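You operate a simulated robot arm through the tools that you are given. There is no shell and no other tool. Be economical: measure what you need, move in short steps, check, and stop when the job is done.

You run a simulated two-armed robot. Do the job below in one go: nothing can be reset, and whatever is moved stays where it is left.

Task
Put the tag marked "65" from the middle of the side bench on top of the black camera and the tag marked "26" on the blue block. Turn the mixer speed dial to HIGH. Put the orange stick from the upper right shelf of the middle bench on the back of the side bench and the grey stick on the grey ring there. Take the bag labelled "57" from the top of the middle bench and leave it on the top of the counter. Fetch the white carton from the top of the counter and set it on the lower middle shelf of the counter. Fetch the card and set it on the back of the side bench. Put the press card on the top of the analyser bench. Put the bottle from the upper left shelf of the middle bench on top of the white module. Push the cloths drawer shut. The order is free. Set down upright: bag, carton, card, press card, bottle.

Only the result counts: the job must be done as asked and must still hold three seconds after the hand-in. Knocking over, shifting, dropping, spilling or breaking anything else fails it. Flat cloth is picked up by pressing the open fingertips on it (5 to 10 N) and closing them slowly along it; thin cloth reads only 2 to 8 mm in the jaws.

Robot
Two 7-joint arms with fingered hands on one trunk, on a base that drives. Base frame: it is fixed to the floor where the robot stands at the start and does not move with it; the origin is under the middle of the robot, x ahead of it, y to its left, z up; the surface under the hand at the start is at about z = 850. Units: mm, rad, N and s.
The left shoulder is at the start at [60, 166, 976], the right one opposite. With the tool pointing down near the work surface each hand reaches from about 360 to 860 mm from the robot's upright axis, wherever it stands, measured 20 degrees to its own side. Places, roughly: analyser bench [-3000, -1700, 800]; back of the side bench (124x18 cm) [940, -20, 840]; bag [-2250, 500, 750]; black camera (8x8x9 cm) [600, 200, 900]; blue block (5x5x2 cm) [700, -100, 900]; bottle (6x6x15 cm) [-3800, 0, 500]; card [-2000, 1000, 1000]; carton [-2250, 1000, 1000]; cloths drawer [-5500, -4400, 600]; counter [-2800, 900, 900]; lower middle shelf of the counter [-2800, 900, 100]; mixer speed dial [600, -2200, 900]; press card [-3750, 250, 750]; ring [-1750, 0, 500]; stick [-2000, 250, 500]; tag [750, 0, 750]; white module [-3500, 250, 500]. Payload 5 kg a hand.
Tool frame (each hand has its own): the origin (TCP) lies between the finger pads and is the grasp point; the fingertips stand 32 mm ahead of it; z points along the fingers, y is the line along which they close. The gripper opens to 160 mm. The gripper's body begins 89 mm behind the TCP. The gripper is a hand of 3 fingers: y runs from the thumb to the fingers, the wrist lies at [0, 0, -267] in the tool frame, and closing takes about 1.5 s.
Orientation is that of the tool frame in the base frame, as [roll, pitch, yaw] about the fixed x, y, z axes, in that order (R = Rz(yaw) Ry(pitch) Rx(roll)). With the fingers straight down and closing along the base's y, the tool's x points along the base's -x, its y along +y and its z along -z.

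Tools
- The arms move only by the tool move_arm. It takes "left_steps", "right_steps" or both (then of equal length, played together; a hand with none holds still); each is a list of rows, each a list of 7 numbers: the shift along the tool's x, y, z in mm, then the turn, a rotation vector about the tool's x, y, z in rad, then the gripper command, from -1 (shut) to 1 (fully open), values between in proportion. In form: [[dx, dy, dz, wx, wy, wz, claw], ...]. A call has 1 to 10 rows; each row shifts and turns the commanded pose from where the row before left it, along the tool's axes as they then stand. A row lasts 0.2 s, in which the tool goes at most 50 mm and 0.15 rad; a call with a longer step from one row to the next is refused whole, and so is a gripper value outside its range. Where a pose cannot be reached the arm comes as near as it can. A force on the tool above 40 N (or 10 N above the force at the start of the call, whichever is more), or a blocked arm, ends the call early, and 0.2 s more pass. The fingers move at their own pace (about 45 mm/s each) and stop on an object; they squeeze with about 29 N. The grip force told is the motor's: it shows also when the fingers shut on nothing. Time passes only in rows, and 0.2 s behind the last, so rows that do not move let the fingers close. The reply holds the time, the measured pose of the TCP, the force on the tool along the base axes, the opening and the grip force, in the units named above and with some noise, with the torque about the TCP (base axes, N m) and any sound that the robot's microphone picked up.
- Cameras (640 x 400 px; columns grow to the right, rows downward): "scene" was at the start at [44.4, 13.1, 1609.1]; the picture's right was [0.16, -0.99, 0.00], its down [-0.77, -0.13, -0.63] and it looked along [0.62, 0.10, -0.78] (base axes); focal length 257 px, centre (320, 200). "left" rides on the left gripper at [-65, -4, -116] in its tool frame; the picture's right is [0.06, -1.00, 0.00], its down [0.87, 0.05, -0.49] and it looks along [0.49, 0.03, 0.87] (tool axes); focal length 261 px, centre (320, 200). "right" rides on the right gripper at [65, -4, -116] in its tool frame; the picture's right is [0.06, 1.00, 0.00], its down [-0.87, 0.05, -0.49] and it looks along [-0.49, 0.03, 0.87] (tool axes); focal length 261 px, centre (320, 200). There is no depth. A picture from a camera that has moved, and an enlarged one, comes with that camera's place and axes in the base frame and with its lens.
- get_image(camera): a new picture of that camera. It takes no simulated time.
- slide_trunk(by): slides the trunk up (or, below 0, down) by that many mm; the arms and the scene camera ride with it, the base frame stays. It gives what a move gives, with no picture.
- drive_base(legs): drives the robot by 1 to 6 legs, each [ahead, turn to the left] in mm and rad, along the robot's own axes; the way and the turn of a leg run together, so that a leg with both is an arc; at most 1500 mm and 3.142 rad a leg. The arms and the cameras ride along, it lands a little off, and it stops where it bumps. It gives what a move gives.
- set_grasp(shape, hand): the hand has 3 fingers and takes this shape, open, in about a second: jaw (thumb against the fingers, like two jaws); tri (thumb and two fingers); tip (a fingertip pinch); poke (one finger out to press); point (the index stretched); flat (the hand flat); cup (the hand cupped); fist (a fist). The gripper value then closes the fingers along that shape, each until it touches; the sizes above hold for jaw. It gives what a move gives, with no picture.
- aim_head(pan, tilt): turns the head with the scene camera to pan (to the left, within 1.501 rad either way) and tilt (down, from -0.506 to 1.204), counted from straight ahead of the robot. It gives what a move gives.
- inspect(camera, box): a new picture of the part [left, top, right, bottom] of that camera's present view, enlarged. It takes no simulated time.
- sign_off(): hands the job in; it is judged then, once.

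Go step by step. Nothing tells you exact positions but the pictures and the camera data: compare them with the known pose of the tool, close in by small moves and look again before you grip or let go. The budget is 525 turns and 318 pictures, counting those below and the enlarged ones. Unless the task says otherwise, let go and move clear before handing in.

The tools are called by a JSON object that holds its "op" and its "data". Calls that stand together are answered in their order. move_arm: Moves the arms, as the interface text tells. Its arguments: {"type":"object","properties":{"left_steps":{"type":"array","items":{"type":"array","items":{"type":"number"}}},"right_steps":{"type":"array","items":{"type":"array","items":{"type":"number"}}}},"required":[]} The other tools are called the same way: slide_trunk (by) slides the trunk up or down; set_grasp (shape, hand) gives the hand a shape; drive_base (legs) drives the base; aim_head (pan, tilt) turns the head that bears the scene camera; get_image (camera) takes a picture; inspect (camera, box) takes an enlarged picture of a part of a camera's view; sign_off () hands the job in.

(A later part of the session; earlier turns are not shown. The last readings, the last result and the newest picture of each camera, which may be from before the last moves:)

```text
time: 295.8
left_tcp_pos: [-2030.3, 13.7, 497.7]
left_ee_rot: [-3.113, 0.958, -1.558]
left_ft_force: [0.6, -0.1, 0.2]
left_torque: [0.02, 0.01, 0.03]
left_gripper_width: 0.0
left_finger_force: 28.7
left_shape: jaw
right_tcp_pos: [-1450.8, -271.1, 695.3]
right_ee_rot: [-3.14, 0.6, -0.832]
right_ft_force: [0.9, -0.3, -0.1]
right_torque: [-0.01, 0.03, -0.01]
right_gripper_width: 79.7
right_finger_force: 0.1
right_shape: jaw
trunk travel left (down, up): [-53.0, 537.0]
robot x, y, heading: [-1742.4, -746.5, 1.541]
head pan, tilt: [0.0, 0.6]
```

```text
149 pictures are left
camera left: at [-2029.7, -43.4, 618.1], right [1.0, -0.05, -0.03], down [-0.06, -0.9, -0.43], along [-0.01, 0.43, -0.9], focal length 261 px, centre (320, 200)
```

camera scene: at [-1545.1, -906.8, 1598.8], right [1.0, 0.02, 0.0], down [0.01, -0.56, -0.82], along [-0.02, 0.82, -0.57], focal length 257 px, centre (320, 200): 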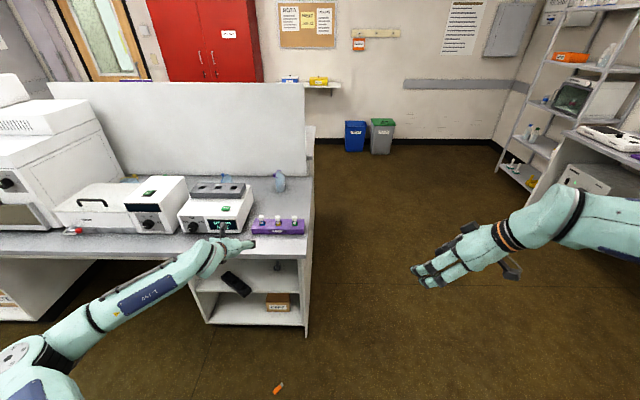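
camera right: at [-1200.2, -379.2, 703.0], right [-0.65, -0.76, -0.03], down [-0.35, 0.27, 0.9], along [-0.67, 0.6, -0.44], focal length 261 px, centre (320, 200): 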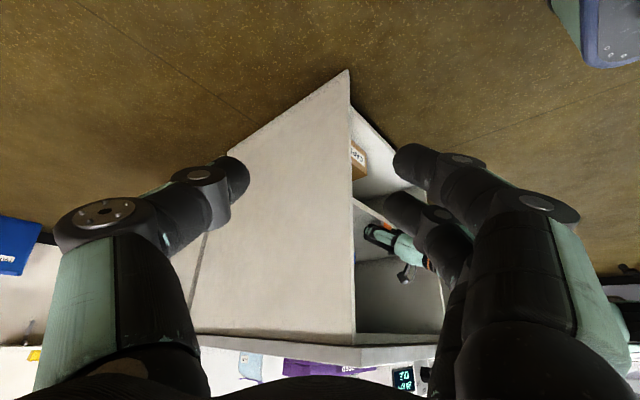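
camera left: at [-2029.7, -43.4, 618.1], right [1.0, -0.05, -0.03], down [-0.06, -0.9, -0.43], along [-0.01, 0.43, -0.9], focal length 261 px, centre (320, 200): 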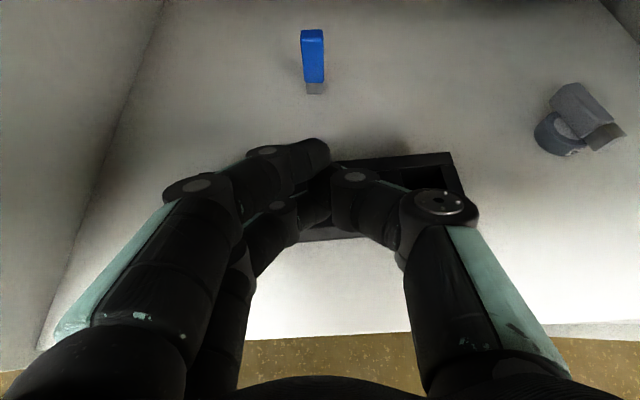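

The rack is back in its original place. Now I back away and look at the orange stick on the floor.

{"op": "drive_base", "data": {"legs": [[-190, 0]]}}

{"op": "aim_head", "data": {"pan": 0, "tilt": 0.9}}

{"op": "get_image", "data": {"camera": "scene"}}

{"op": "get_image", "data": {"camera": "left"}}

```text
time: 297.3
left_tcp_pos: [-2036.6, -176.1, 498.2]
left_ee_rot: [-3.112, 0.961, -1.559]
left_ft_force: [-1.3, 0.7, -0.3]
left_torque: [0.01, 0.01, 0.01]
left_gripper_width: 0.3
left_finger_force: 28.8
left_shape: jaw
right_tcp_pos: [-1456.8, -461.2, 696.9]
right_ee_rot: [3.142, 0.6, -0.832]
right_ft_force: [0.1, 0.1, -0.2]
right_torque: [0.03, 0.02, 0.01]
right_gripper_width: 79.7
right_finger_force: 0.0
right_shape: jaw
trunk travel left (down, up): [-53.0, 537.0]
robot x, y, heading: [-1747.8, -935.0, 1.544]
head pan, tilt: [0.0, 0.6]
```

```text
time: 298.1
left_tcp_pos: [-2035.6, -175.0, 498.0]
left_ee_rot: [-3.112, 0.961, -1.559]
left_ft_force: [-0.1, 0.3, -0.5]
left_torque: [0.05, 0.01, -0.02]
left_gripper_width: 0.0
left_finger_force: 29.1
left_shape: jaw
right_tcp_pos: [-1457.0, -461.6, 696.9]
right_ee_rot: [-3.14, 0.601, -0.829]
right_ft_force: [0.4, 1.1, -0.5]
right_torque: [0.02, -0.04, -0.04]
right_gripper_width: 80.0
right_finger_force: 0.1
right_shape: jaw
trunk travel left (down, up): [-53.0, 537.0]
robot x, y, heading: [-1749.1, -936.4, 1.542]
head pan, tilt: [0.0, 0.901]
```

```text
148 pictures are left
camera scene: at [-1748.0, -889.2, 1137.1], right [1.0, -0.03, 0.0], down [-0.02, -0.78, -0.62], along [0.02, 0.62, -0.78], focal length 257 px, centre (320, 200)
```

scene: 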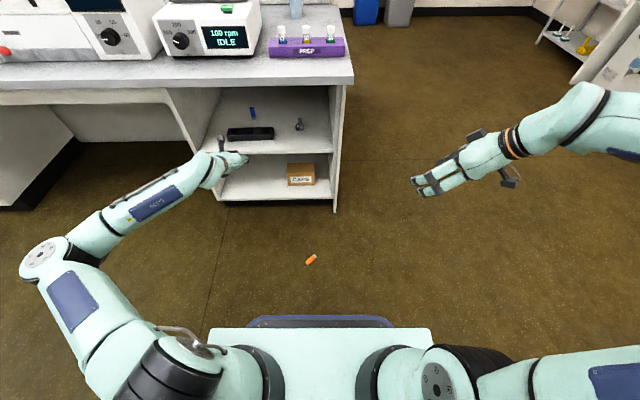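

```text
147 pictures are left
camera left: at [-2035.7, -233.9, 618.1], right [1.0, -0.05, -0.03], down [-0.06, -0.9, -0.43], along [-0.01, 0.43, -0.9], focal length 261 px, centre (320, 200)
```

left: 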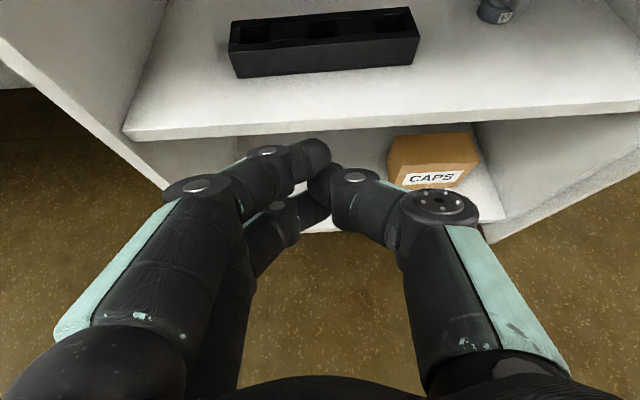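

{"op": "move_arm", "data": {"left_steps": [[0, 0, 0, 0, 0.14, 0, -1], [0, 0, 0, 0, 0.14, 0, -1], [0, 0, 0, 0, 0.14, 0, -0.8], [0, 0, 0, 0, 0.14, 0, -0.6], [0, 0, 0, 0, 0.14, 0, -0.5], [0, 0, 0, 0, 0.14, 0, -0.5], [0, 0, 0, 0, 0.11, 0, -0.5]]}}

{"op": "slide_trunk", "data": {"by": -53}}

{"op": "move_arm", "data": {"left_steps": [[0, 0, 40, 0, 0, 0, -0.5], [0, 0, 40, 0, 0, 0, -0.5], [0, 0, 40, 0, 0, 0, -0.5], [0, 0, 40, 0, 0, 0, -0.5], [0, 0, 40, 0, 0, 0, -0.5], [0, 0, 40, 0, 0, 0, -0.5]]}}

```text
time: 299.7
left_tcp_pos: [-2121.2, -227.4, 478.9]
left_ee_rot: [-3.123, 0.149, -1.58]
left_ft_force: [0.2, 0.1, 0.2]
left_torque: [0.03, 0.01, -0.05]
left_gripper_width: 40.0
left_finger_force: 0.0
left_shape: jaw
left hand out of reach, approached as far as the arm can: row 4, 5, 6, 7
right_tcp_pos: [-1457.4, -461.8, 694.9]
right_ee_rot: [-3.141, 0.601, -0.831]
right_ft_force: [-0.2, 0.0, -0.4]
right_torque: [0.01, -0.01, 0.02]
right_gripper_width: 80.0
right_finger_force: 0.1
right_shape: jaw
trunk travel left (down, up): [-53.0, 537.0]
robot x, y, heading: [-1745.2, -936.5, 1.544]
head pan, tilt: [0.0, 0.901]
```

```text
time: 300.7
left_tcp_pos: [-2120.6, -226.4, 425.1]
left_ee_rot: [-3.122, 0.151, -1.577]
left_ft_force: [0.8, -0.7, -0.1]
left_torque: [-0.01, 0.01, 0.0]
left_gripper_width: 40.0
left_finger_force: 0.1
left_shape: jaw
right_tcp_pos: [-1457.0, -462.6, 643.7]
right_ee_rot: [-3.14, 0.602, -0.83]
right_ft_force: [0.1, -0.4, 0.7]
right_torque: [-0.01, -0.01, 0.01]
right_gripper_width: 80.0
right_finger_force: 0.0
right_shape: jaw
trunk travel left (down, up): [0.0, 590.0]
robot x, y, heading: [-1748.8, -936.2, 1.543]
head pan, tilt: [0.0, 0.901]
```

```text
time: 302.1
left_tcp_pos: [-2124.3, -212.4, 191.8]
left_ee_rot: [-3.122, 0.155, -1.576]
left_ft_force: [0.2, -0.8, -0.5]
left_torque: [0.02, 0.01, 0.02]
left_gripper_width: 39.9
left_finger_force: 0.0
left_shape: jaw
left hand out of reach, approached as far as the arm can: row 5, 6
right_tcp_pos: [-1457.8, -462.7, 643.8]
right_ee_rot: [3.141, 0.602, -0.83]
right_ft_force: [0.2, -0.5, -0.4]
right_torque: [0.0, 0.02, -0.01]
right_gripper_width: 79.8
right_finger_force: 0.2
right_shape: jaw
trunk travel left (down, up): [0.0, 590.0]
robot x, y, heading: [-1745.8, -932.8, 1.538]
head pan, tilt: [0.0, 0.901]
```

{"op": "move_arm", "data": {"left_steps": [[40, -20, 0, 0, 0, 0, -0.5], [40, -20, 10, 0, 0, 0, -0.5], [40, -20, 20, 0, 0, 0, -0.5], [20, -20, 40, 0, 0, 0, -0.5], [0, 0, 40, 0, 0, 0, -0.5], [0, 0, 40, 0, 0, 0, -0.5]]}}

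```text
time: 303.5
left_tcp_pos: [-2052.2, -341.0, 38.9]
left_ee_rot: [-3.121, 0.153, -1.579]
left_ft_force: [-0.7, -0.7, 0.1]
left_torque: [-0.04, -0.03, 0.0]
left_gripper_width: 39.8
left_finger_force: 0.0
left_shape: jaw
left hand out of reach, approached as far as the arm can: row 6
right_tcp_pos: [-1456.9, -462.2, 643.5]
right_ee_rot: [-3.139, 0.601, -0.83]
right_ft_force: [0.7, -0.4, -0.6]
right_torque: [0.01, -0.02, 0.0]
right_gripper_width: 79.9
right_finger_force: 0.0
right_shape: jaw
trunk travel left (down, up): [0.0, 590.0]
robot x, y, heading: [-1751.7, -936.0, 1.539]
head pan, tilt: [0.0, 0.901]
```

The floor is within reach with the tool pointing down. I shift the base so the left hand is over the orange stick and turn the wrist to match it.

{"op": "move_arm", "data": {"left_steps": [[0, 0, -45, 0, 0, 0.13, -0.3], [0, 0, -45, 0, 0, 0.13, -0.3], [0, 0, 0, 0, 0, 0.13, -0.3], [0, 0, 0, 0, 0, 0.13, -0.3], [0, 0, 0, 0, 0, 0.13, -0.3], [0, 0, 0, 0, 0, 0.13, -0.3]]}}

{"op": "drive_base", "data": {"legs": [[0, -1.539], [280, 0], [0, 1.539]]}}

{"op": "get_image", "data": {"camera": "left"}}

```text
time: 304.9
left_tcp_pos: [-2055.6, -354.0, 127.8]
left_ee_rot: [3.047, 0.117, -2.367]
left_ft_force: [-0.3, -0.4, 0.0]
left_torque: [0.02, -0.02, 0.01]
left_gripper_width: 55.8
left_finger_force: 0.1
left_shape: jaw
right_tcp_pos: [-1457.1, -462.7, 643.9]
right_ee_rot: [-3.141, 0.601, -0.83]
right_ft_force: [-1.4, -0.7, -0.1]
right_torque: [0.0, -0.02, -0.03]
right_gripper_width: 79.7
right_finger_force: 0.1
right_shape: jaw
trunk travel left (down, up): [0.0, 590.0]
robot x, y, heading: [-1749.5, -936.2, 1.542]
head pan, tilt: [0.0, 0.901]
```

```text
time: 314.7
left_tcp_pos: [-1795.4, -367.0, 127.5]
left_ee_rot: [3.05, 0.121, -2.339]
left_ft_force: [-0.1, -0.4, 0.2]
left_torque: [0.01, 0.04, 0.02]
left_gripper_width: 55.6
left_finger_force: 0.1
left_shape: jaw
right_tcp_pos: [-1194.7, -458.0, 644.9]
right_ee_rot: [-3.14, 0.601, -0.805]
right_ft_force: [0.9, 0.6, 0.2]
right_torque: [0.02, 0.01, 0.0]
right_gripper_width: 80.0
right_finger_force: 0.0
right_shape: jaw
trunk travel left (down, up): [0.0, 590.0]
robot x, y, heading: [-1477.5, -939.6, 1.568]
head pan, tilt: [0.0, 0.901]
```

```text
146 pictures are left
camera left: at [-1749.5, -339.8, 249.5], right [0.68, -0.73, -0.1], down [-0.65, -0.66, 0.39], along [-0.35, -0.2, -0.92], focal length 261 px, centre (320, 200)
```

left: 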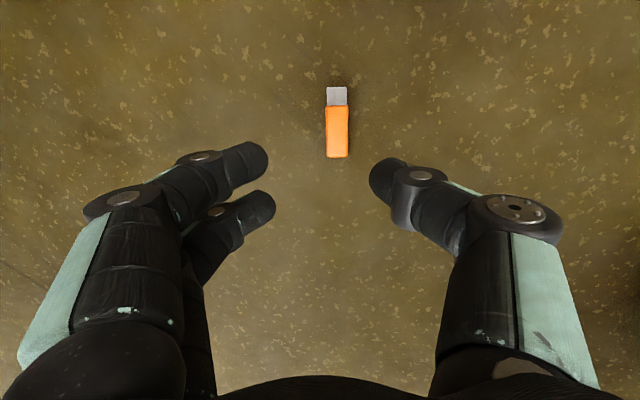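

{"op": "move_arm", "data": {"left_steps": [[-21.8, -6.4, 2.1, 0, 0, 0, -0.4], [3.3, -2.4, 26, 0, 0, 0, -0.4], [3.3, -2.4, 26, 0, 0, 0, -0.4], [2.5, -1.9, 20, 0, 0, 0, -0.4], [0, 0, 0, 0, 0, 0, -0.4]]}}

{"op": "get_image", "data": {"camera": "left"}}

```text
time: 315.9
left_tcp_pos: [-1775.1, -353.9, 54.7]
left_ee_rot: [3.049, 0.12, -2.339]
left_ft_force: [0.5, -0.2, -0.9]
left_torque: [0.0, -0.04, -0.01]
left_gripper_width: 48.5
left_finger_force: 0.1
left_shape: jaw
right_tcp_pos: [-1194.1, -456.4, 643.9]
right_ee_rot: [-3.141, 0.6, -0.805]
right_ft_force: [0.0, -0.3, 0.4]
right_torque: [-0.01, 0.02, -0.01]
right_gripper_width: 80.2
right_finger_force: 0.1
right_shape: jaw
trunk travel left (down, up): [0.0, 590.0]
robot x, y, heading: [-1473.9, -942.0, 1.571]
head pan, tilt: [0.0, 0.901]
```

```text
145 pictures are left
camera left: at [-1730.8, -328.5, 175.8], right [0.68, -0.73, -0.1], down [-0.65, -0.66, 0.39], along [-0.35, -0.2, -0.92], focal length 261 px, centre (320, 200)
```

left: 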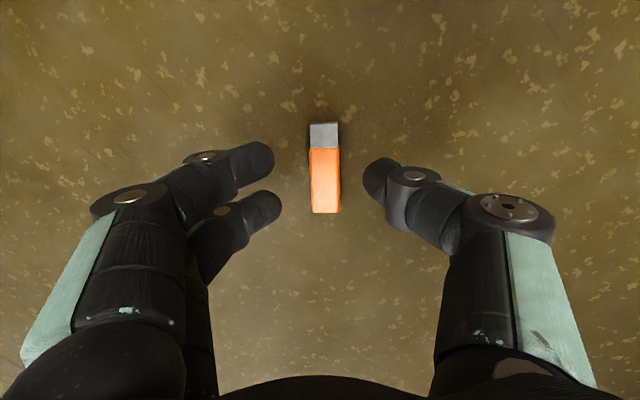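

{"op": "move_arm", "data": {"left_steps": [[1.2, -1, 10, 0, 0, 0, -0.4], [0.7, -0.5, 5, 0, 0, 0, -0.4], [0, 0, 0, 0, 0, 0, -0.4]]}}

```text
time: 316.7
left_tcp_pos: [-1780.7, -359.1, 44.6]
left_ee_rot: [3.049, 0.122, -2.338]
left_ft_force: [0.0, -0.4, 0.1]
left_torque: [0.01, 0.01, -0.02]
left_gripper_width: 48.4
left_finger_force: 0.0
left_shape: jaw
left hand out of reach, approached as far as the arm can: row 1, 2
right_tcp_pos: [-1194.4, -457.6, 643.8]
right_ee_rot: [-3.14, 0.598, -0.805]
right_ft_force: [0.1, -1.2, 0.0]
right_torque: [0.0, -0.02, 0.0]
right_gripper_width: 79.9
right_finger_force: 0.2
right_shape: jaw
trunk travel left (down, up): [0.0, 590.0]
robot x, y, heading: [-1470.8, -939.1, 1.569]
head pan, tilt: [0.0, 0.901]
```

{"op": "move_arm", "data": {"left_steps": [[0, 0, -40, 0, 0, 0, -0.4]]}}

{"op": "drive_base", "data": {"legs": [[70, 0]]}}

{"op": "move_arm", "data": {"left_steps": [[22, -24, -5, 0, 0, 0, -0.4], [22, -24, -5, 0, 0, 0, -0.4], [0, 0, 20, 0, 0, 0, -0.4], [0, 0, 0, 0, 0, 0, -0.4]]}}

{"op": "get_image", "data": {"camera": "left"}}

```text
time: 317.1
left_tcp_pos: [-1781.7, -365.3, 84.9]
left_ee_rot: [3.049, 0.121, -2.339]
left_ft_force: [0.3, 0.0, 0.8]
left_torque: [0.01, 0.0, 0.01]
left_gripper_width: 48.5
left_finger_force: 0.1
left_shape: jaw
right_tcp_pos: [-1195.1, -458.5, 643.6]
right_ee_rot: [-3.138, 0.601, -0.804]
right_ft_force: [0.0, 0.3, -0.1]
right_torque: [0.01, 0.0, -0.01]
right_gripper_width: 80.0
right_finger_force: 0.1
right_shape: jaw
trunk travel left (down, up): [0.0, 590.0]
robot x, y, heading: [-1471.6, -939.7, 1.576]
head pan, tilt: [0.0, 0.901]
```

```text
time: 318.1
left_tcp_pos: [-1780.7, -294.8, 85.9]
left_ee_rot: [3.048, 0.121, -2.339]
left_ft_force: [-0.7, 0.0, -0.2]
left_torque: [0.0, -0.01, -0.01]
left_gripper_width: 48.4
left_finger_force: 0.1
left_shape: jaw
right_tcp_pos: [-1195.0, -387.9, 643.1]
right_ee_rot: [-3.14, 0.601, -0.806]
right_ft_force: [0.2, 0.2, -0.9]
right_torque: [-0.01, 0.03, 0.02]
right_gripper_width: 79.7
right_finger_force: 0.0
right_shape: jaw
trunk travel left (down, up): [0.0, 590.0]
robot x, y, heading: [-1471.3, -869.9, 1.567]
head pan, tilt: [0.0, 0.901]
```

```text
time: 319.1
left_tcp_pos: [-1777.0, -357.0, 65.4]
left_ee_rot: [3.05, 0.122, -2.338]
left_ft_force: [0.8, -0.2, 0.1]
left_torque: [0.0, 0.0, -0.01]
left_gripper_width: 48.6
left_finger_force: 0.0
left_shape: jaw
right_tcp_pos: [-1195.0, -387.4, 644.4]
right_ee_rot: [-3.14, 0.6, -0.805]
right_ft_force: [0.6, 0.4, -0.4]
right_torque: [-0.03, 0.03, -0.01]
right_gripper_width: 79.7
right_finger_force: 0.1
right_shape: jaw
trunk travel left (down, up): [0.0, 590.0]
robot x, y, heading: [-1473.6, -865.3, 1.568]
head pan, tilt: [0.0, 0.901]
```

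```text
144 pictures are left
camera left: at [-1731.5, -330.7, 186.5], right [0.68, -0.73, -0.1], down [-0.65, -0.66, 0.39], along [-0.35, -0.2, -0.92], focal length 261 px, centre (320, 200)
```

left: 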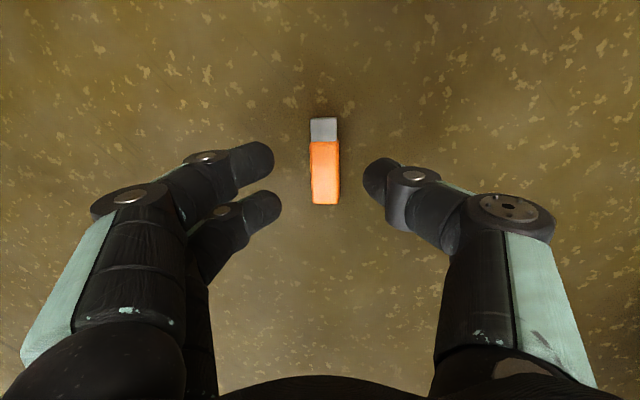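

Now straight down to the floor, then close and lift.

{"op": "move_arm", "data": {"left_steps": [[1.6, -1.2, 14, 0, 0, 0, -0.4], [1.2, -0.9, 10, 0, 0, 0, -0.4], [0.5, -0.4, 4, 0, 0, 0, -0.4], [0, 0, 0, 0, 0, 0, -0.4]]}}

{"op": "move_arm", "data": {"left_steps": [[0, 0, 0, 0, 0, 0, -0.7], [0, 0, 0, 0, 0, 0, -1], [0, 0, 0, 0, 0, 0, -1], [0, 0, 0, 0, 0, 0, -1], [0, 0, 0, 0, 0, 0, -1], [0, 0, -30, 0, 0, 0, -1], [0, 0, -40, 0, 0, 0, -1]]}}

{"op": "get_image", "data": {"camera": "left"}}

```text
time: 320.1
left_tcp_pos: [-1777.6, -356.6, 37.2]
left_ee_rot: [3.05, 0.121, -2.337]
left_ft_force: [0.2, -0.5, 3.1]
left_torque: [-0.1, -0.12, -0.01]
left_gripper_width: 48.7
left_finger_force: 0.1
left_shape: jaw
right_tcp_pos: [-1195.0, -388.4, 642.6]
right_ee_rot: [-3.139, 0.601, -0.805]
right_ft_force: [0.0, 0.7, -0.4]
right_torque: [0.0, 0.01, -0.01]
right_gripper_width: 79.6
right_finger_force: 0.0
right_shape: jaw
trunk travel left (down, up): [0.0, 590.0]
robot x, y, heading: [-1473.8, -866.5, 1.569]
head pan, tilt: [0.0, 0.901]
```

```text
time: 321.7
left_tcp_pos: [-1777.0, -368.7, 105.1]
left_ee_rot: [3.048, 0.119, -2.339]
left_ft_force: [-1.1, -0.1, -0.4]
left_torque: [0.02, 0.04, 0.0]
left_gripper_width: 14.5
left_finger_force: 29.5
left_shape: jaw
right_tcp_pos: [-1194.7, -388.9, 643.5]
right_ee_rot: [-3.14, 0.597, -0.805]
right_ft_force: [-0.3, 0.5, -0.3]
right_torque: [-0.04, -0.01, -0.01]
right_gripper_width: 79.8
right_finger_force: 0.1
right_shape: jaw
trunk travel left (down, up): [0.0, 590.0]
robot x, y, heading: [-1475.3, -868.4, 1.564]
head pan, tilt: [0.0, 0.901]
```

```text
143 pictures are left
camera left: at [-1731.8, -342.1, 226.6], right [0.68, -0.73, -0.1], down [-0.65, -0.66, 0.39], along [-0.35, -0.2, -0.92], focal length 261 px, centre (320, 200)
```

left: 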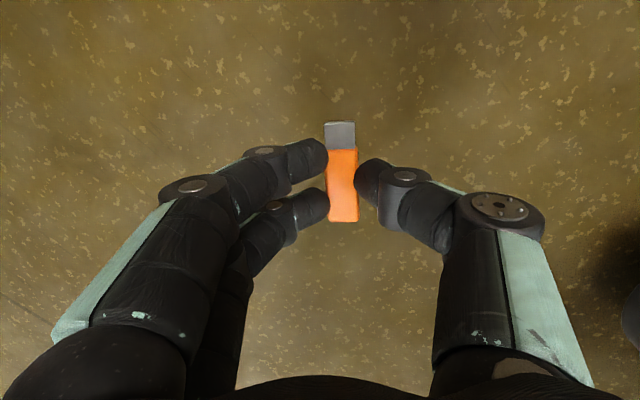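

The orange stick is firmly held. I raise the trunk and both hands to travel height, restoring the right hand's orientation.

{"op": "slide_trunk", "data": {"by": 400}}

{"op": "move_arm", "data": {"left_steps": [[0, 0, -40, 0, 0, 0, -1], [0, 0, -40, 0, 0, 0, -1], [0, 0, -40, 0, 0, 0, -1], [0, 0, -40, 0, 0, 0, -1], [0, 0, -40, 0, 0, 0, -1], [0, 0, -40, 0, 0, 0, -1], [0, 0, -40, 0, 0, 0, -1], [0, 0, -40, 0, 0, 0, -1], [0, 0, -40, 0, 0, 0, -1], [0, 0, -40, 0, 0, 0, -1]], "right_steps": [[0, 0, 0, 0, 0.15, 0, 0], [0, 0, 0, 0, 0.15, 0, 0], [0, 0, 0, 0, 0.15, 0, 0], [0, 0, 0, 0, 0.15, 0, 0], [0, 0, 0, 0, 0, 0.14, 0], [0, 0, 0, 0, 0, 0.14, 0], [0, 0, 0, 0, 0, 0.14, 0], [0, 0, 0, 0, 0, 0.14, 0], [0, 0, 0, 0, 0, 0.14, 0], [0, 0, 0, 0, 0, 0.08, 0]]}}

{"op": "slide_trunk", "data": {"by": 125}}

```text
time: 325.5
left_tcp_pos: [-1777.1, -368.4, 505.0]
left_ee_rot: [3.05, 0.121, -2.338]
left_ft_force: [0.2, 0.8, -0.5]
left_torque: [0.02, -0.02, -0.02]
left_gripper_width: 14.6
left_finger_force: 28.9
left_shape: jaw
right_tcp_pos: [-1194.3, -388.2, 1043.4]
right_ee_rot: [-3.14, 0.601, -0.805]
right_ft_force: [0.8, 0.2, -0.4]
right_torque: [0.01, 0.02, 0.0]
right_gripper_width: 79.7
right_finger_force: 0.1
right_shape: jaw
trunk travel left (down, up): [-400.0, 190.0]
robot x, y, heading: [-1473.5, -873.3, 1.575]
head pan, tilt: [0.0, 0.901]
```

```text
time: 327.7
left_tcp_pos: [-1782.2, -426.9, 904.0]
left_ee_rot: [3.047, 0.119, -2.338]
left_ft_force: [0.0, 0.2, 0.0]
left_torque: [0.01, 0.02, -0.01]
left_gripper_width: 14.3
left_finger_force: 29.1
left_shape: jaw
right_tcp_pos: [-1193.5, -387.6, 1043.8]
right_ee_rot: [3.141, 0.003, -1.589]
right_ft_force: [-0.2, 0.1, -0.2]
right_torque: [0.02, 0.02, -0.01]
right_gripper_width: 79.7
right_finger_force: 0.1
right_shape: jaw
trunk travel left (down, up): [-400.0, 190.0]
robot x, y, heading: [-1472.1, -866.4, 1.57]
head pan, tilt: [0.0, 0.901]
```

```text
time: 329.3
left_tcp_pos: [-1783.8, -427.2, 1027.3]
left_ee_rot: [3.05, 0.119, -2.341]
left_ft_force: [-0.9, 0.5, -0.5]
left_torque: [0.0, 0.0, 0.0]
left_gripper_width: 14.0
left_finger_force: 28.6
left_shape: jaw
right_tcp_pos: [-1193.8, -388.6, 1168.8]
right_ee_rot: [-3.139, 0.001, -1.586]
right_ft_force: [-0.7, 0.9, 0.0]
right_torque: [0.02, -0.02, 0.02]
right_gripper_width: 79.9
right_finger_force: 0.0
right_shape: jaw
trunk travel left (down, up): [-525.0, 65.0]
robot x, y, heading: [-1475.8, -867.9, 1.569]
head pan, tilt: [0.0, 0.901]
```

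{"op": "drive_base", "data": {"legs": [[0, -0.857], [560, 0], [0, 0.859], [1050, 0], [1050, 0], [0, 1.0]]}}

{"op": "aim_head", "data": {"pan": 0.5, "tilt": 0.5}}

{"op": "get_image", "data": {"camera": "scene"}}

```text
time: 349.6
left_tcp_pos: [-1678.8, 1540.5, 1027.7]
left_ee_rot: [3.05, 0.121, -1.279]
left_ft_force: [0.9, -0.3, -1.2]
left_torque: [0.02, -0.03, -0.01]
left_gripper_width: 13.7
left_finger_force: 29.1
left_shape: jaw
right_tcp_pos: [-1423.2, 2073.3, 1169.1]
right_ee_rot: [-3.14, 0.001, -0.527]
right_ft_force: [-0.2, -0.3, 0.3]
right_torque: [0.0, 0.0, 0.0]
right_gripper_width: 79.8
right_finger_force: 0.0
right_shape: jaw
trunk travel left (down, up): [-525.0, 65.0]
robot x, y, heading: [-1142.9, 1592.9, 2.628]
head pan, tilt: [0.0, 0.901]
```

```text
time: 350.5
left_tcp_pos: [-1679.0, 1541.0, 1027.5]
left_ee_rot: [3.05, 0.12, -1.278]
left_ft_force: [0.4, 0.4, 0.2]
left_torque: [-0.01, -0.04, -0.05]
left_gripper_width: 13.9
left_finger_force: 28.9
left_shape: jaw
right_tcp_pos: [-1424.7, 2072.9, 1169.7]
right_ee_rot: [-3.14, 0.0, -0.527]
right_ft_force: [-0.1, 0.0, -0.5]
right_torque: [0.05, -0.01, -0.01]
right_gripper_width: 79.9
right_finger_force: 0.0
right_shape: jaw
trunk travel left (down, up): [-525.0, 65.0]
robot x, y, heading: [-1139.8, 1595.2, 2.626]
head pan, tilt: [0.499, 0.499]
```

```text
142 pictures are left
camera scene: at [-1207.1, 1581.7, 1642.9], right [0.02, 1.0, 0.0], down [0.48, -0.01, -0.88], along [-0.88, 0.01, -0.48], focal length 257 px, centre (320, 200)
```

scene: 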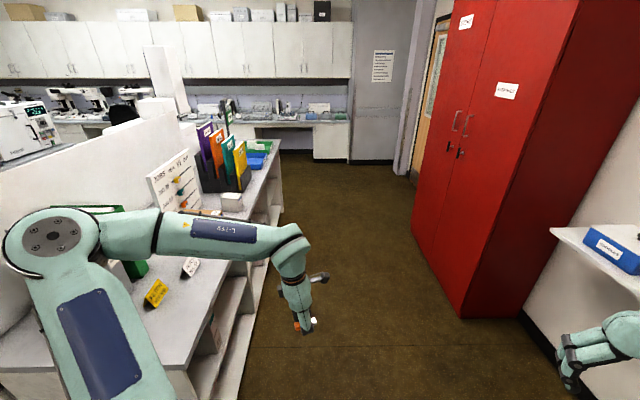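

{"op": "drive_base", "data": {"legs": [[0, 0.227], [900, 0], [0, 1.859]]}}

{"op": "aim_head", "data": {"pan": 0, "tilt": 0.55}}

{"op": "get_image", "data": {"camera": "scene"}}

```text
time: 360.8
left_tcp_pos: [-1684.9, 1416.0, 1026.8]
left_ee_rot: [3.05, 0.119, 0.823]
left_ft_force: [0.2, -0.3, 0.0]
left_torque: [0.01, 0.05, 0.0]
left_gripper_width: 12.6
left_finger_force: 29.3
left_shape: jaw
right_tcp_pos: [-2272.9, 1366.4, 1169.2]
right_ee_rot: [-3.139, 0.002, 1.575]
right_ft_force: [0.5, 0.0, -1.1]
right_torque: [-0.01, 0.0, -0.03]
right_gripper_width: 79.8
right_finger_force: 0.1
right_shape: jaw
trunk travel left (down, up): [-525.0, 65.0]
robot x, y, heading: [-2005.0, 1852.2, -1.554]
head pan, tilt: [0.499, 0.499]
```

```text
time: 361.7
left_tcp_pos: [-1685.0, 1416.1, 1026.7]
left_ee_rot: [3.048, 0.12, 0.82]
left_ft_force: [0.2, 0.8, 0.3]
left_torque: [0.01, -0.04, 0.01]
left_gripper_width: 12.4
left_finger_force: 28.9
left_shape: jaw
right_tcp_pos: [-2274.8, 1366.1, 1169.9]
right_ee_rot: [-3.14, 0.001, 1.575]
right_ft_force: [0.2, -0.2, -1.0]
right_torque: [-0.02, 0.03, 0.01]
right_gripper_width: 79.9
right_finger_force: 0.1
right_shape: jaw
trunk travel left (down, up): [-525.0, 65.0]
robot x, y, heading: [-2003.2, 1852.5, -1.559]
head pan, tilt: [0.0, 0.55]
```

```text
141 pictures are left
camera scene: at [-2003.2, 1792.7, 1638.4], right [-1.0, -0.02, 0.0], down [-0.01, 0.52, -0.85], along [0.02, -0.85, -0.52], focal length 257 px, centre (320, 200)
```

scene: 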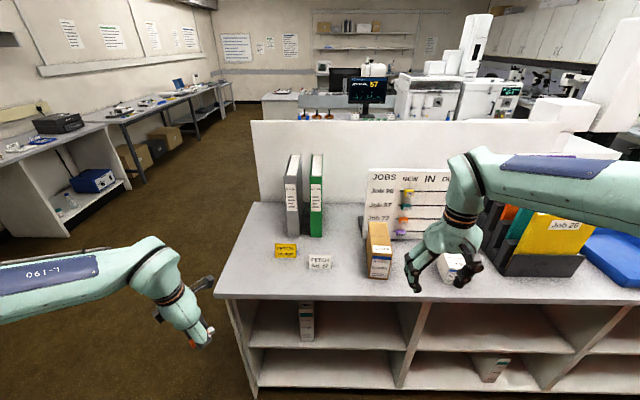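

{"op": "inspect", "data": {"camera": "scene", "box": [230, 150, 430, 290]}}

{"op": "inspect", "data": {"camera": "scene", "box": [430, 150, 640, 400]}}

```text
2.86 times, centred on (330, 220) of scene
camera zoom: at [-2003.2, 1792.7, 1638.4], right [-1.0, -0.02, 0.0], down [-0.01, 0.52, -0.85], along [0.02, -0.85, -0.52], focal length 735 px, centre (291, 143)
```

zoom: 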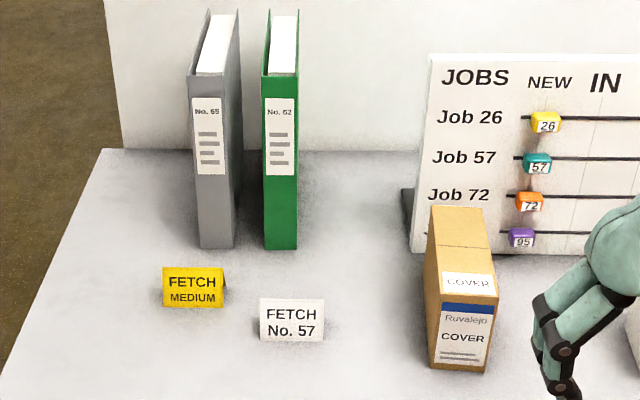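

```text
1.60 times, centred on (535, 275) of scene
camera zoom: at [-2003.2, 1792.7, 1638.4], right [-1.0, -0.02, 0.0], down [-0.01, 0.52, -0.85], along [0.02, -0.85, -0.52], focal length 412 px, centre (-24, 80)
```

zoom: 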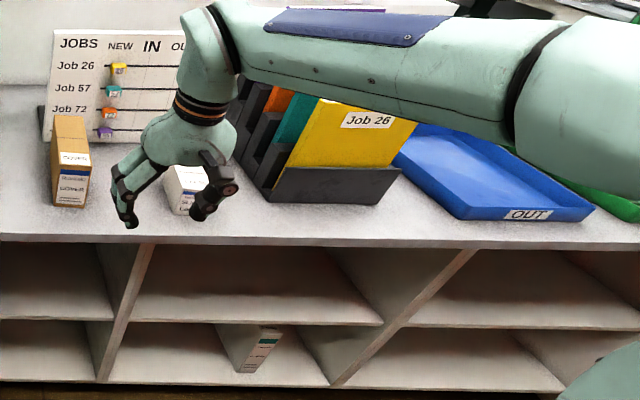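

{"op": "move_arm", "data": {"right_steps": [[0, -45, 0, 0, 0, 0, 0], [0, -45, 0, 0, 0, 0, 0], [0, -45, 0, 0, 0, 0, 0], [0, -45, 0, 0, 0, 0, 0], [0, 0, 0, 0, 0, 0, 0]]}}

{"op": "inspect", "data": {"camera": "scene", "box": [340, 160, 560, 300]}}

```text
time: 362.9
left_tcp_pos: [-1684.0, 1417.3, 1027.2]
left_ee_rot: [3.049, 0.121, 0.823]
left_ft_force: [0.4, -0.6, 0.1]
left_torque: [-0.02, 0.02, 0.01]
left_gripper_width: 12.7
left_finger_force: 29.0
left_shape: jaw
right_tcp_pos: [-2451.4, 1363.9, 1170.7]
right_ee_rot: [-3.14, 0.004, 1.576]
right_ft_force: [0.3, 0.0, 0.3]
right_torque: [-0.01, 0.04, 0.01]
right_gripper_width: 79.8
right_finger_force: 0.1
right_shape: jaw
trunk travel left (down, up): [-525.0, 65.0]
robot x, y, heading: [-2004.3, 1852.0, -1.551]
head pan, tilt: [0.0, 0.55]
```

```text
2.86 times, centred on (450, 230) of scene
camera zoom: at [-2002.9, 1792.9, 1638.4], right [-1.0, -0.02, 0.0], down [-0.01, 0.52, -0.85], along [0.01, -0.85, -0.52], focal length 735 px, centre (-51, 114)
```

zoom: 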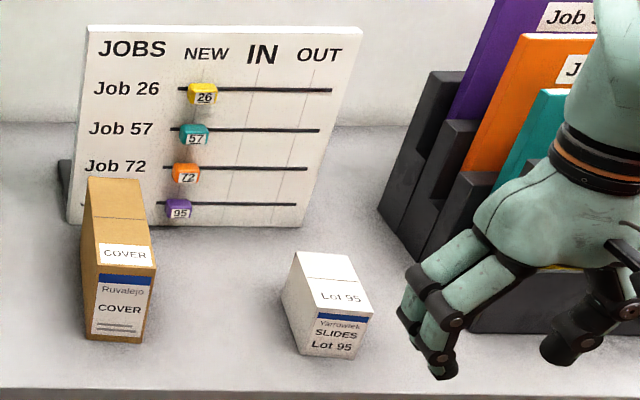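

I see two tent cards, a brown and a white carton ("SLIDES Lot 95"). I'll take the white card at about (-1985,1036) with the right hand, shifting the base sideways first.

{"op": "drive_base", "data": {"legs": [[0, 1.553], [215, 0], [0, -1.571], [190, 0]]}}

{"op": "move_arm", "data": {"right_steps": [[0, 45, 0, 0, 0, 0, 0], [0, 45, 0, 0, 0, 0, 0], [0, 45, 0, 0, 0, 0, 0], [0, 45, 0, 0, 0, 0, 0], [-20, 20, 20, 0, 0, 0, 0.4], [-20, 0, 20, 0, 0, 0, 0.4], [0, 0, 20, 0, 0, 0, 0.4]]}}

{"op": "get_image", "data": {"camera": "right"}}

{"op": "get_image", "data": {"camera": "scene"}}

```text
time: 373.5
left_tcp_pos: [-1489.2, 1208.3, 1025.4]
left_ee_rot: [3.049, 0.119, 0.785]
left_ft_force: [-1.0, -0.3, -0.4]
left_torque: [0.03, 0.01, 0.02]
left_gripper_width: 12.3
left_finger_force: 29.3
left_shape: jaw
right_tcp_pos: [-2258.8, 1186.1, 1169.2]
right_ee_rot: [3.141, 0.0, 1.535]
right_ft_force: [-0.3, 0.3, -1.1]
right_torque: [0.06, 0.02, -0.02]
right_gripper_width: 80.0
right_finger_force: 0.1
right_shape: jaw
trunk travel left (down, up): [-525.0, 65.0]
robot x, y, heading: [-1794.2, 1657.2, -1.591]
head pan, tilt: [0.0, 0.55]
```

```text
time: 375.1
left_tcp_pos: [-1489.3, 1209.4, 1027.7]
left_ee_rot: [3.048, 0.121, 0.783]
left_ft_force: [-0.1, -0.4, -0.2]
left_torque: [0.03, -0.01, -0.02]
left_gripper_width: 12.2
left_finger_force: 29.2
left_shape: jaw
right_tcp_pos: [-2058.6, 1140.1, 1108.6]
right_ee_rot: [-3.141, 0.002, 1.536]
right_ft_force: [0.1, 0.2, 0.1]
right_torque: [0.02, 0.0, 0.03]
right_gripper_width: 111.5
right_finger_force: 0.1
right_shape: jaw
trunk travel left (down, up): [-525.0, 65.0]
robot x, y, heading: [-1791.6, 1657.5, -1.592]
head pan, tilt: [0.0, 0.55]
```

```text
137 pictures are left
camera right: at [-2060.6, 1206.7, 1223.6], right [1.0, 0.03, 0.0], down [0.02, -0.87, 0.49], along [0.01, -0.49, -0.87], focal length 261 px, centre (320, 200)
```

right: 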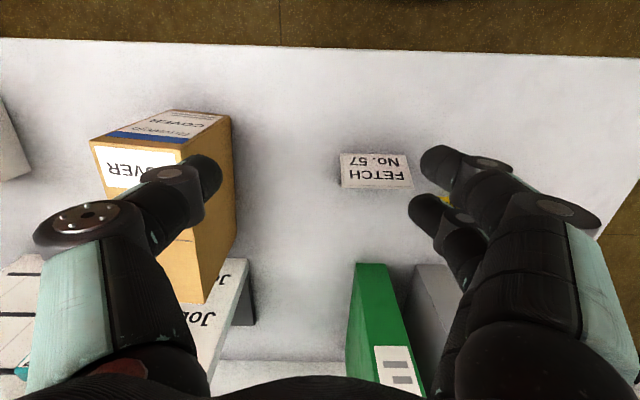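

```text
136 pictures are left
camera scene: at [-1792.8, 1598.2, 1638.4], right [-1.0, 0.02, 0.0], down [0.01, 0.52, -0.85], along [-0.02, -0.85, -0.52], focal length 257 px, centre (320, 200)
```

scene: 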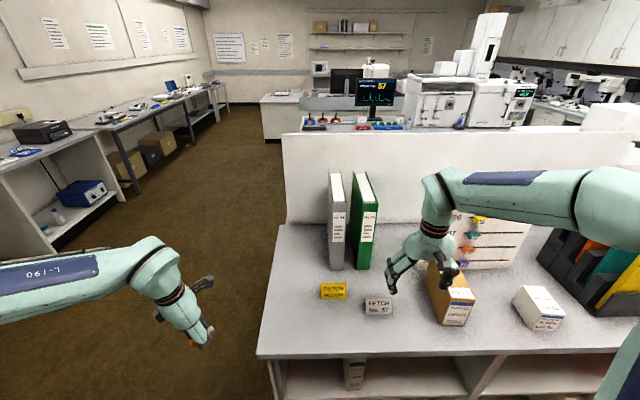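

{"op": "inspect", "data": {"camera": "right", "box": [310, 120, 450, 220]}}

{"op": "inspect", "data": {"camera": "scene", "box": [310, 270, 410, 330]}}

```text
4.00 times, centred on (380, 170) of right
camera zoom: at [-2060.6, 1206.7, 1223.6], right [1.0, 0.03, 0.0], down [0.02, -0.87, 0.49], along [0.01, -0.49, -0.87], focal length 1043 px, centre (80, 320)
```

zoom: 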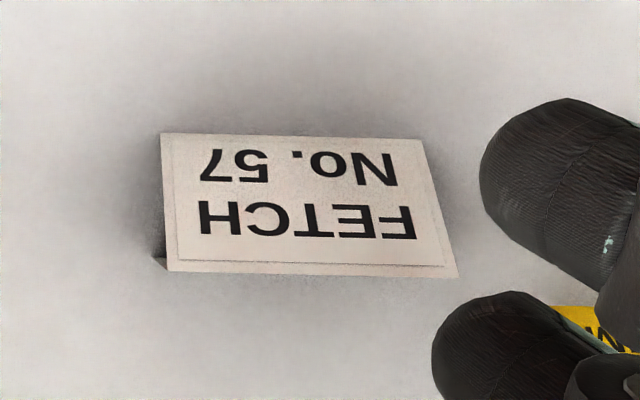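

```text
6.40 times, centred on (360, 300) of scene
camera zoom: at [-1792.8, 1598.2, 1638.4], right [-1.0, 0.02, 0.0], down [0.01, 0.52, -0.85], along [-0.02, -0.85, -0.52], focal length 1647 px, centre (64, -440)
```

zoom: 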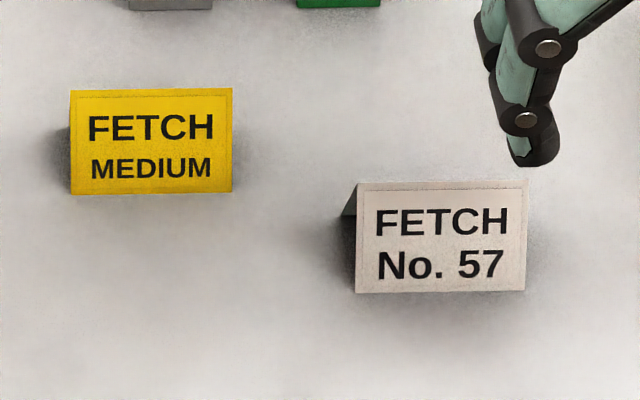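

{"op": "move_arm", "data": {"right_steps": [[-24, 24.7, 0, 0, 0, 0, 0.6], [-24, 24.7, 10, 0, 0, 0, 0.6], [-23.4, 24.7, 20, 0, 0, 0, 0.6], [0, 0, 40, 0, 0, 0, 0.6], [0, 0, 35, 0, 0, 0, 0.6], [0, 0, 0, 0, 0, 0, 0.6]]}}

{"op": "get_image", "data": {"camera": "right"}}

```text
time: 376.5
left_tcp_pos: [-1491.2, 1208.9, 1026.7]
left_ee_rot: [3.049, 0.121, 0.784]
left_ft_force: [-0.2, -1.4, -0.2]
left_torque: [-0.01, 0.02, -0.02]
left_gripper_width: 12.1
left_finger_force: 28.9
left_shape: jaw
right_tcp_pos: [-1987.0, 1065.6, 1002.6]
right_ee_rot: [-3.139, 0.001, 1.536]
right_ft_force: [-0.7, 0.1, -0.5]
right_torque: [-0.01, 0.01, -0.02]
right_gripper_width: 127.6
right_finger_force: 0.0
right_shape: jaw
trunk travel left (down, up): [-525.0, 65.0]
robot x, y, heading: [-1792.6, 1661.7, -1.594]
head pan, tilt: [0.0, 0.55]
```

```text
133 pictures are left
camera right: at [-1988.1, 1131.7, 1118.3], right [1.0, 0.03, 0.0], down [0.02, -0.87, 0.49], along [0.01, -0.49, -0.87], focal length 261 px, centre (320, 200)
```

right: 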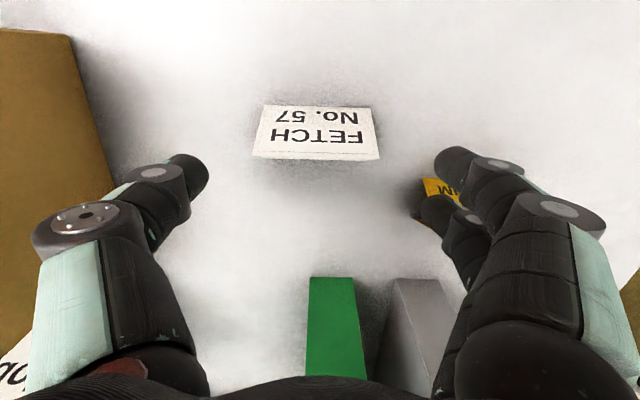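

{"op": "move_arm", "data": {"right_steps": [[0, 0, 25, 0, 0, 0, 0.45], [0, 0, 25, 0, 0, 0, 0.4], [0, 0, 9, 0, 0, 0, 0.4], [0, 0, 0, 0, 0, 0, 0.4]]}}

{"op": "move_arm", "data": {"right_steps": [[0, 0, 0, 0, 0, 0, 0.2], [0, 0, 0, 0, 0, 0, 0.1], [0, 0, 0, 0, 0, 0, 0], [0, 0, 0, 0, 0, 0, -0.1], [0, 0, 0, 0, 0, 0, -0.1], [0, 0, 0, 0, 0, 0, -0.1]]}}

{"op": "get_image", "data": {"camera": "right"}}

```text
time: 377.5
left_tcp_pos: [-1489.5, 1210.7, 1027.4]
left_ee_rot: [3.049, 0.119, 0.784]
left_ft_force: [-0.7, 0.3, 0.1]
left_torque: [0.01, -0.05, -0.02]
left_gripper_width: 12.3
left_finger_force: 28.5
left_shape: jaw
right_tcp_pos: [-1988.7, 1066.2, 944.7]
right_ee_rot: [-3.139, -0.001, 1.538]
right_ft_force: [-0.2, 0.5, 0.4]
right_torque: [-0.01, 0.01, -0.01]
right_gripper_width: 112.1
right_finger_force: 0.1
right_shape: jaw
trunk travel left (down, up): [-525.0, 65.0]
robot x, y, heading: [-1791.6, 1660.1, -1.59]
head pan, tilt: [0.0, 0.55]
```

```text
time: 378.9
left_tcp_pos: [-1488.9, 1209.6, 1027.1]
left_ee_rot: [3.048, 0.122, 0.781]
left_ft_force: [0.2, 0.3, -0.7]
left_torque: [-0.03, 0.0, -0.01]
left_gripper_width: 12.2
left_finger_force: 28.8
left_shape: jaw
right_tcp_pos: [-1988.2, 1065.3, 945.9]
right_ee_rot: [-3.141, 0.003, 1.537]
right_ft_force: [-0.8, -1.3, 2.0]
right_torque: [-0.07, -0.12, 0.0]
right_gripper_width: 74.8
right_finger_force: 29.0
right_shape: jaw
trunk travel left (down, up): [-525.0, 65.0]
robot x, y, heading: [-1791.1, 1655.9, -1.595]
head pan, tilt: [0.0, 0.55]
```

```text
132 pictures are left
camera right: at [-1989.3, 1132.6, 1059.4], right [1.0, 0.03, 0.0], down [0.02, -0.87, 0.49], along [0.01, -0.49, -0.87], focal length 261 px, centre (320, 200)
```

right: 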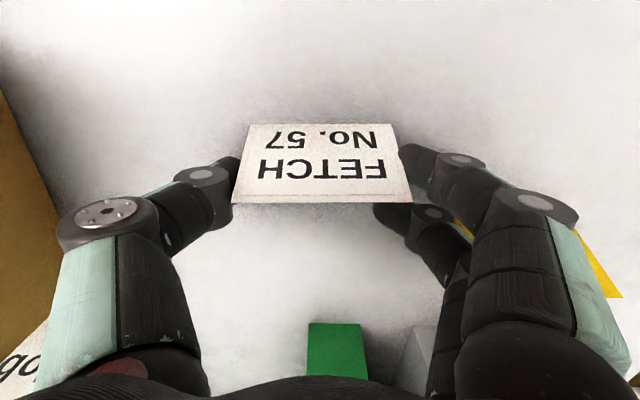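

{"op": "move_arm", "data": {"right_steps": [[0, 0, -15, 0, 0, 0, -0.3], [0, 0, -30, 0, 0, 0, -0.3], [0, 0, -40, 0, 0, 0, -0.3], [0, 0, -40, 0, 0, 0, -0.3], [0, 0, -40, 0, 0, 0, -0.3], [0, 0, -30, 0, 0, 0, -0.3]]}}

{"op": "get_image", "data": {"camera": "right"}}

```text
time: 380.3
left_tcp_pos: [-1488.6, 1209.4, 1028.3]
left_ee_rot: [3.049, 0.121, 0.784]
left_ft_force: [-0.7, -0.5, -0.8]
left_torque: [-0.03, 0.02, 0.0]
left_gripper_width: 12.3
left_finger_force: 28.5
left_shape: jaw
right_tcp_pos: [-1989.5, 1068.3, 1142.1]
right_ee_rot: [-3.138, 0.001, 1.535]
right_ft_force: [-0.1, -0.3, 0.4]
right_torque: [0.01, 0.02, -0.02]
right_gripper_width: 74.7
right_finger_force: 29.2
right_shape: jaw
trunk travel left (down, up): [-525.0, 65.0]
robot x, y, heading: [-1793.7, 1660.9, -1.595]
head pan, tilt: [0.0, 0.55]
```

```text
131 pictures are left
camera right: at [-1989.8, 1134.8, 1256.4], right [1.0, 0.03, 0.0], down [0.02, -0.87, 0.49], along [0.01, -0.49, -0.87], focal length 261 px, centre (320, 200)
```

right: 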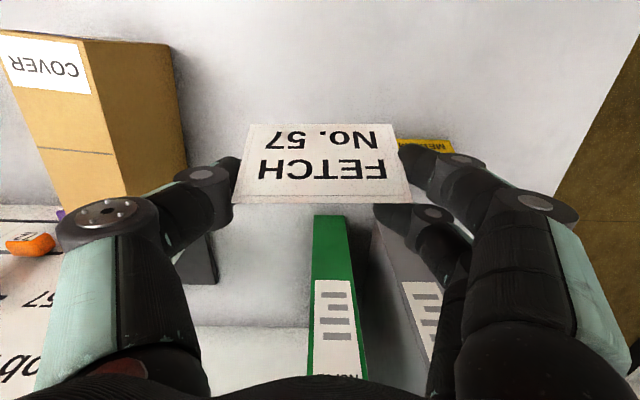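

The card is held. I drive with both items to the side bench.

{"op": "drive_base", "data": {"legs": [[-250, 0], [0, 0.756], [815, 0], [815, 0], [1090, -0.089], [0, 0.927]]}}

{"op": "aim_head", "data": {"pan": 0, "tilt": 0.7}}

{"op": "get_image", "data": {"camera": "scene"}}

```text
time: 399.8
left_tcp_pos: [441.4, 154.7, 1027.8]
left_ee_rot: [3.049, 0.121, 2.36]
left_ft_force: [0.3, -0.6, 0.0]
left_torque: [0.0, 0.01, -0.01]
left_gripper_width: 12.2
left_finger_force: 29.2
left_shape: jaw
right_tcp_pos: [586.1, -342.2, 1141.6]
right_ee_rot: [-3.139, 0.0, 3.113]
right_ft_force: [0.7, 0.1, 0.0]
right_torque: [-0.01, 0.01, 0.0]
right_gripper_width: 74.6
right_finger_force: 29.0
right_shape: jaw
trunk travel left (down, up): [-525.0, 65.0]
robot x, y, heading: [-5.5, -151.5, -0.015]
head pan, tilt: [0.0, 0.55]
```

```text
time: 400.5
left_tcp_pos: [442.2, 155.8, 1026.7]
left_ee_rot: [3.048, 0.121, 2.359]
left_ft_force: [0.1, -0.2, -0.5]
left_torque: [0.02, 0.01, 0.01]
left_gripper_width: 11.9
left_finger_force: 29.3
left_shape: jaw
right_tcp_pos: [587.8, -344.4, 1141.5]
right_ee_rot: [-3.14, -0.001, 3.115]
right_ft_force: [0.2, -0.6, -0.3]
right_torque: [0.01, 0.01, -0.01]
right_gripper_width: 74.5
right_finger_force: 29.4
right_shape: jaw
trunk travel left (down, up): [-525.0, 65.0]
robot x, y, heading: [-6.0, -152.6, -0.015]
head pan, tilt: [0.0, 0.7]
```

```text
130 pictures are left
camera scene: at [50.4, -149.7, 1625.3], right [-0.01, -1.0, 0.0], down [-0.64, 0.01, -0.77], along [0.77, -0.01, -0.64], focal length 257 px, centre (320, 200)
```

scene: 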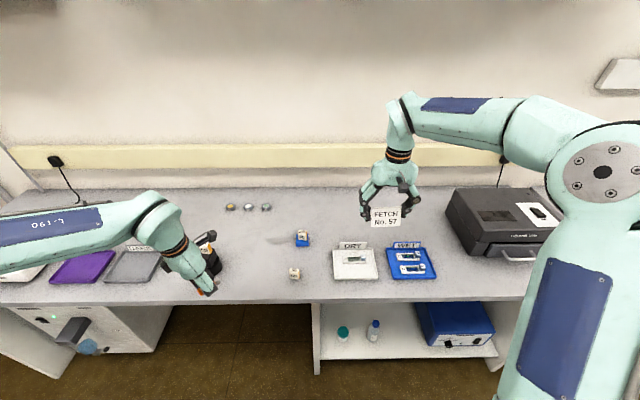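

{"op": "move_arm", "data": {"left_steps": [[-24.6, -24.6, -5, 0, 0, 0, -1], [-24.6, -24.6, -5, 0, 0, 0, -1], [-24.6, -24.6, -5, 0, 0, 0, -1], [0, 0, 0, 0, 0, 0, -1]]}}

{"op": "drive_base", "data": {"legs": [[100, 0.015]]}}

```text
time: 401.5
left_tcp_pos: [441.2, 51.1, 1042.7]
left_ee_rot: [3.05, 0.12, 2.362]
left_ft_force: [-0.1, 0.0, -0.5]
left_torque: [-0.01, 0.0, -0.01]
left_gripper_width: 12.0
left_finger_force: 28.8
left_shape: jaw
right_tcp_pos: [585.9, -341.4, 1141.6]
right_ee_rot: [-3.14, 0.001, 3.114]
right_ft_force: [-0.5, 0.2, 1.2]
right_torque: [-0.05, 0.02, -0.02]
right_gripper_width: 74.4
right_finger_force: 28.8
right_shape: jaw
trunk travel left (down, up): [-525.0, 65.0]
robot x, y, heading: [-8.4, -148.5, -0.01]
head pan, tilt: [0.0, 0.7]
```

```text
time: 402.6
left_tcp_pos: [538.9, 56.5, 1042.4]
left_ee_rot: [3.05, 0.119, 2.372]
left_ft_force: [1.3, 0.7, 1.3]
left_torque: [0.01, 0.08, -0.02]
left_gripper_width: 11.9
left_finger_force: 28.9
left_shape: jaw
right_tcp_pos: [691.4, -336.8, 1140.1]
right_ee_rot: [3.141, -0.002, 3.127]
right_ft_force: [-0.7, 0.4, 0.3]
right_torque: [0.01, 0.09, 0.01]
right_gripper_width: 74.6
right_finger_force: 28.3
right_shape: jaw
trunk travel left (down, up): [-525.0, 65.0]
robot x, y, heading: [97.6, -149.6, 0.001]
head pan, tilt: [0.0, 0.7]
```

{"op": "move_arm", "data": {"left_steps": [[-38, 21.7, 6.6, 0, 0, 0, -1], [-38, 21.7, 6.6, 0, 0, 0, -1], [-38, 21.7, 6.6, 0, 0, 0, -1], [-38, 21.7, 6.6, 0, 0, 0, -1], [-38, 21.7, 6.6, 0, 0, 0, -1], [-38, 21.7, 6.6, 0, 0, 0, -1], [-38, 21.7, 6.6, 0, 0, 0, -1], [-38, 21.7, 6.6, 0, 0, 0, -1], [-38, 21.7, 6.6, 0, 0, 0, -1], [0, 0, 0, 0, 0, 0, -1]]}}

{"op": "move_arm", "data": {"left_steps": [[4.1, -3.2, 34.6, 0, 0, 0, -1], [4.1, -3.2, 34.6, 0, 0, 0, -1], [4.1, -3.2, 34.6, 0, 0, 0, -1], [2.5, -1.9, 20, 0, 0, 0, -1], [0, 0, 0, 0, 0, 0, -1]]}}

{"op": "get_image", "data": {"camera": "left"}}

```text
time: 404.9
left_tcp_pos: [671.3, 99.8, 1050.6]
left_ee_rot: [3.048, 0.121, 2.374]
left_ft_force: [-0.2, -0.5, -0.9]
left_torque: [0.09, -0.02, 0.02]
left_gripper_width: 12.1
left_finger_force: 29.3
left_shape: jaw
left hand out of reach, approached as far as the arm can: row 2, 3, 4, 5, 6, 7, 8, 9
right_tcp_pos: [688.4, -337.1, 1140.4]
right_ee_rot: [3.141, 0.0, 3.126]
right_ft_force: [-0.7, 1.0, -0.2]
right_torque: [0.03, -0.02, 0.02]
right_gripper_width: 74.7
right_finger_force: 28.7
right_shape: jaw
trunk travel left (down, up): [-525.0, 65.0]
robot x, y, heading: [98.4, -152.3, -0.001]
head pan, tilt: [0.0, 0.7]
```

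```text
time: 406.1
left_tcp_pos: [669.3, 99.2, 926.9]
left_ee_rot: [3.05, 0.119, 2.373]
left_ft_force: [-0.7, -0.7, -0.3]
left_torque: [0.04, -0.02, 0.01]
left_gripper_width: 12.3
left_finger_force: 29.0
left_shape: jaw
right_tcp_pos: [689.0, -336.5, 1141.8]
right_ee_rot: [-3.138, 0.0, 3.125]
right_ft_force: [0.4, -0.1, 0.3]
right_torque: [0.03, 0.01, 0.03]
right_gripper_width: 74.6
right_finger_force: 29.4
right_shape: jaw
trunk travel left (down, up): [-525.0, 65.0]
robot x, y, heading: [92.3, -150.0, -0.003]
head pan, tilt: [0.0, 0.7]
```

```text
129 pictures are left
camera left: at [694.1, 52.4, 1048.9], right [-0.73, -0.68, -0.1], down [-0.66, 0.65, 0.39], along [-0.2, 0.35, -0.92], focal length 261 px, centre (320, 200)
```

left: 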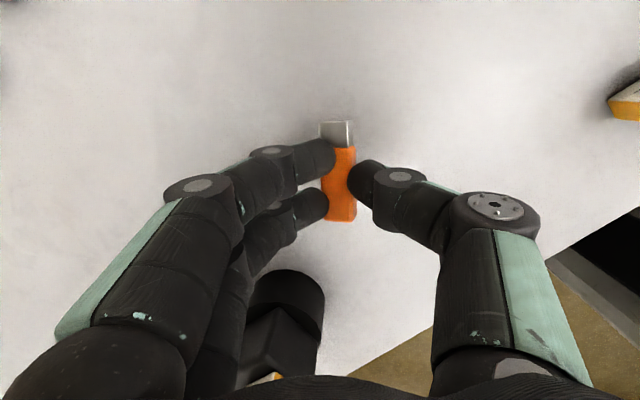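

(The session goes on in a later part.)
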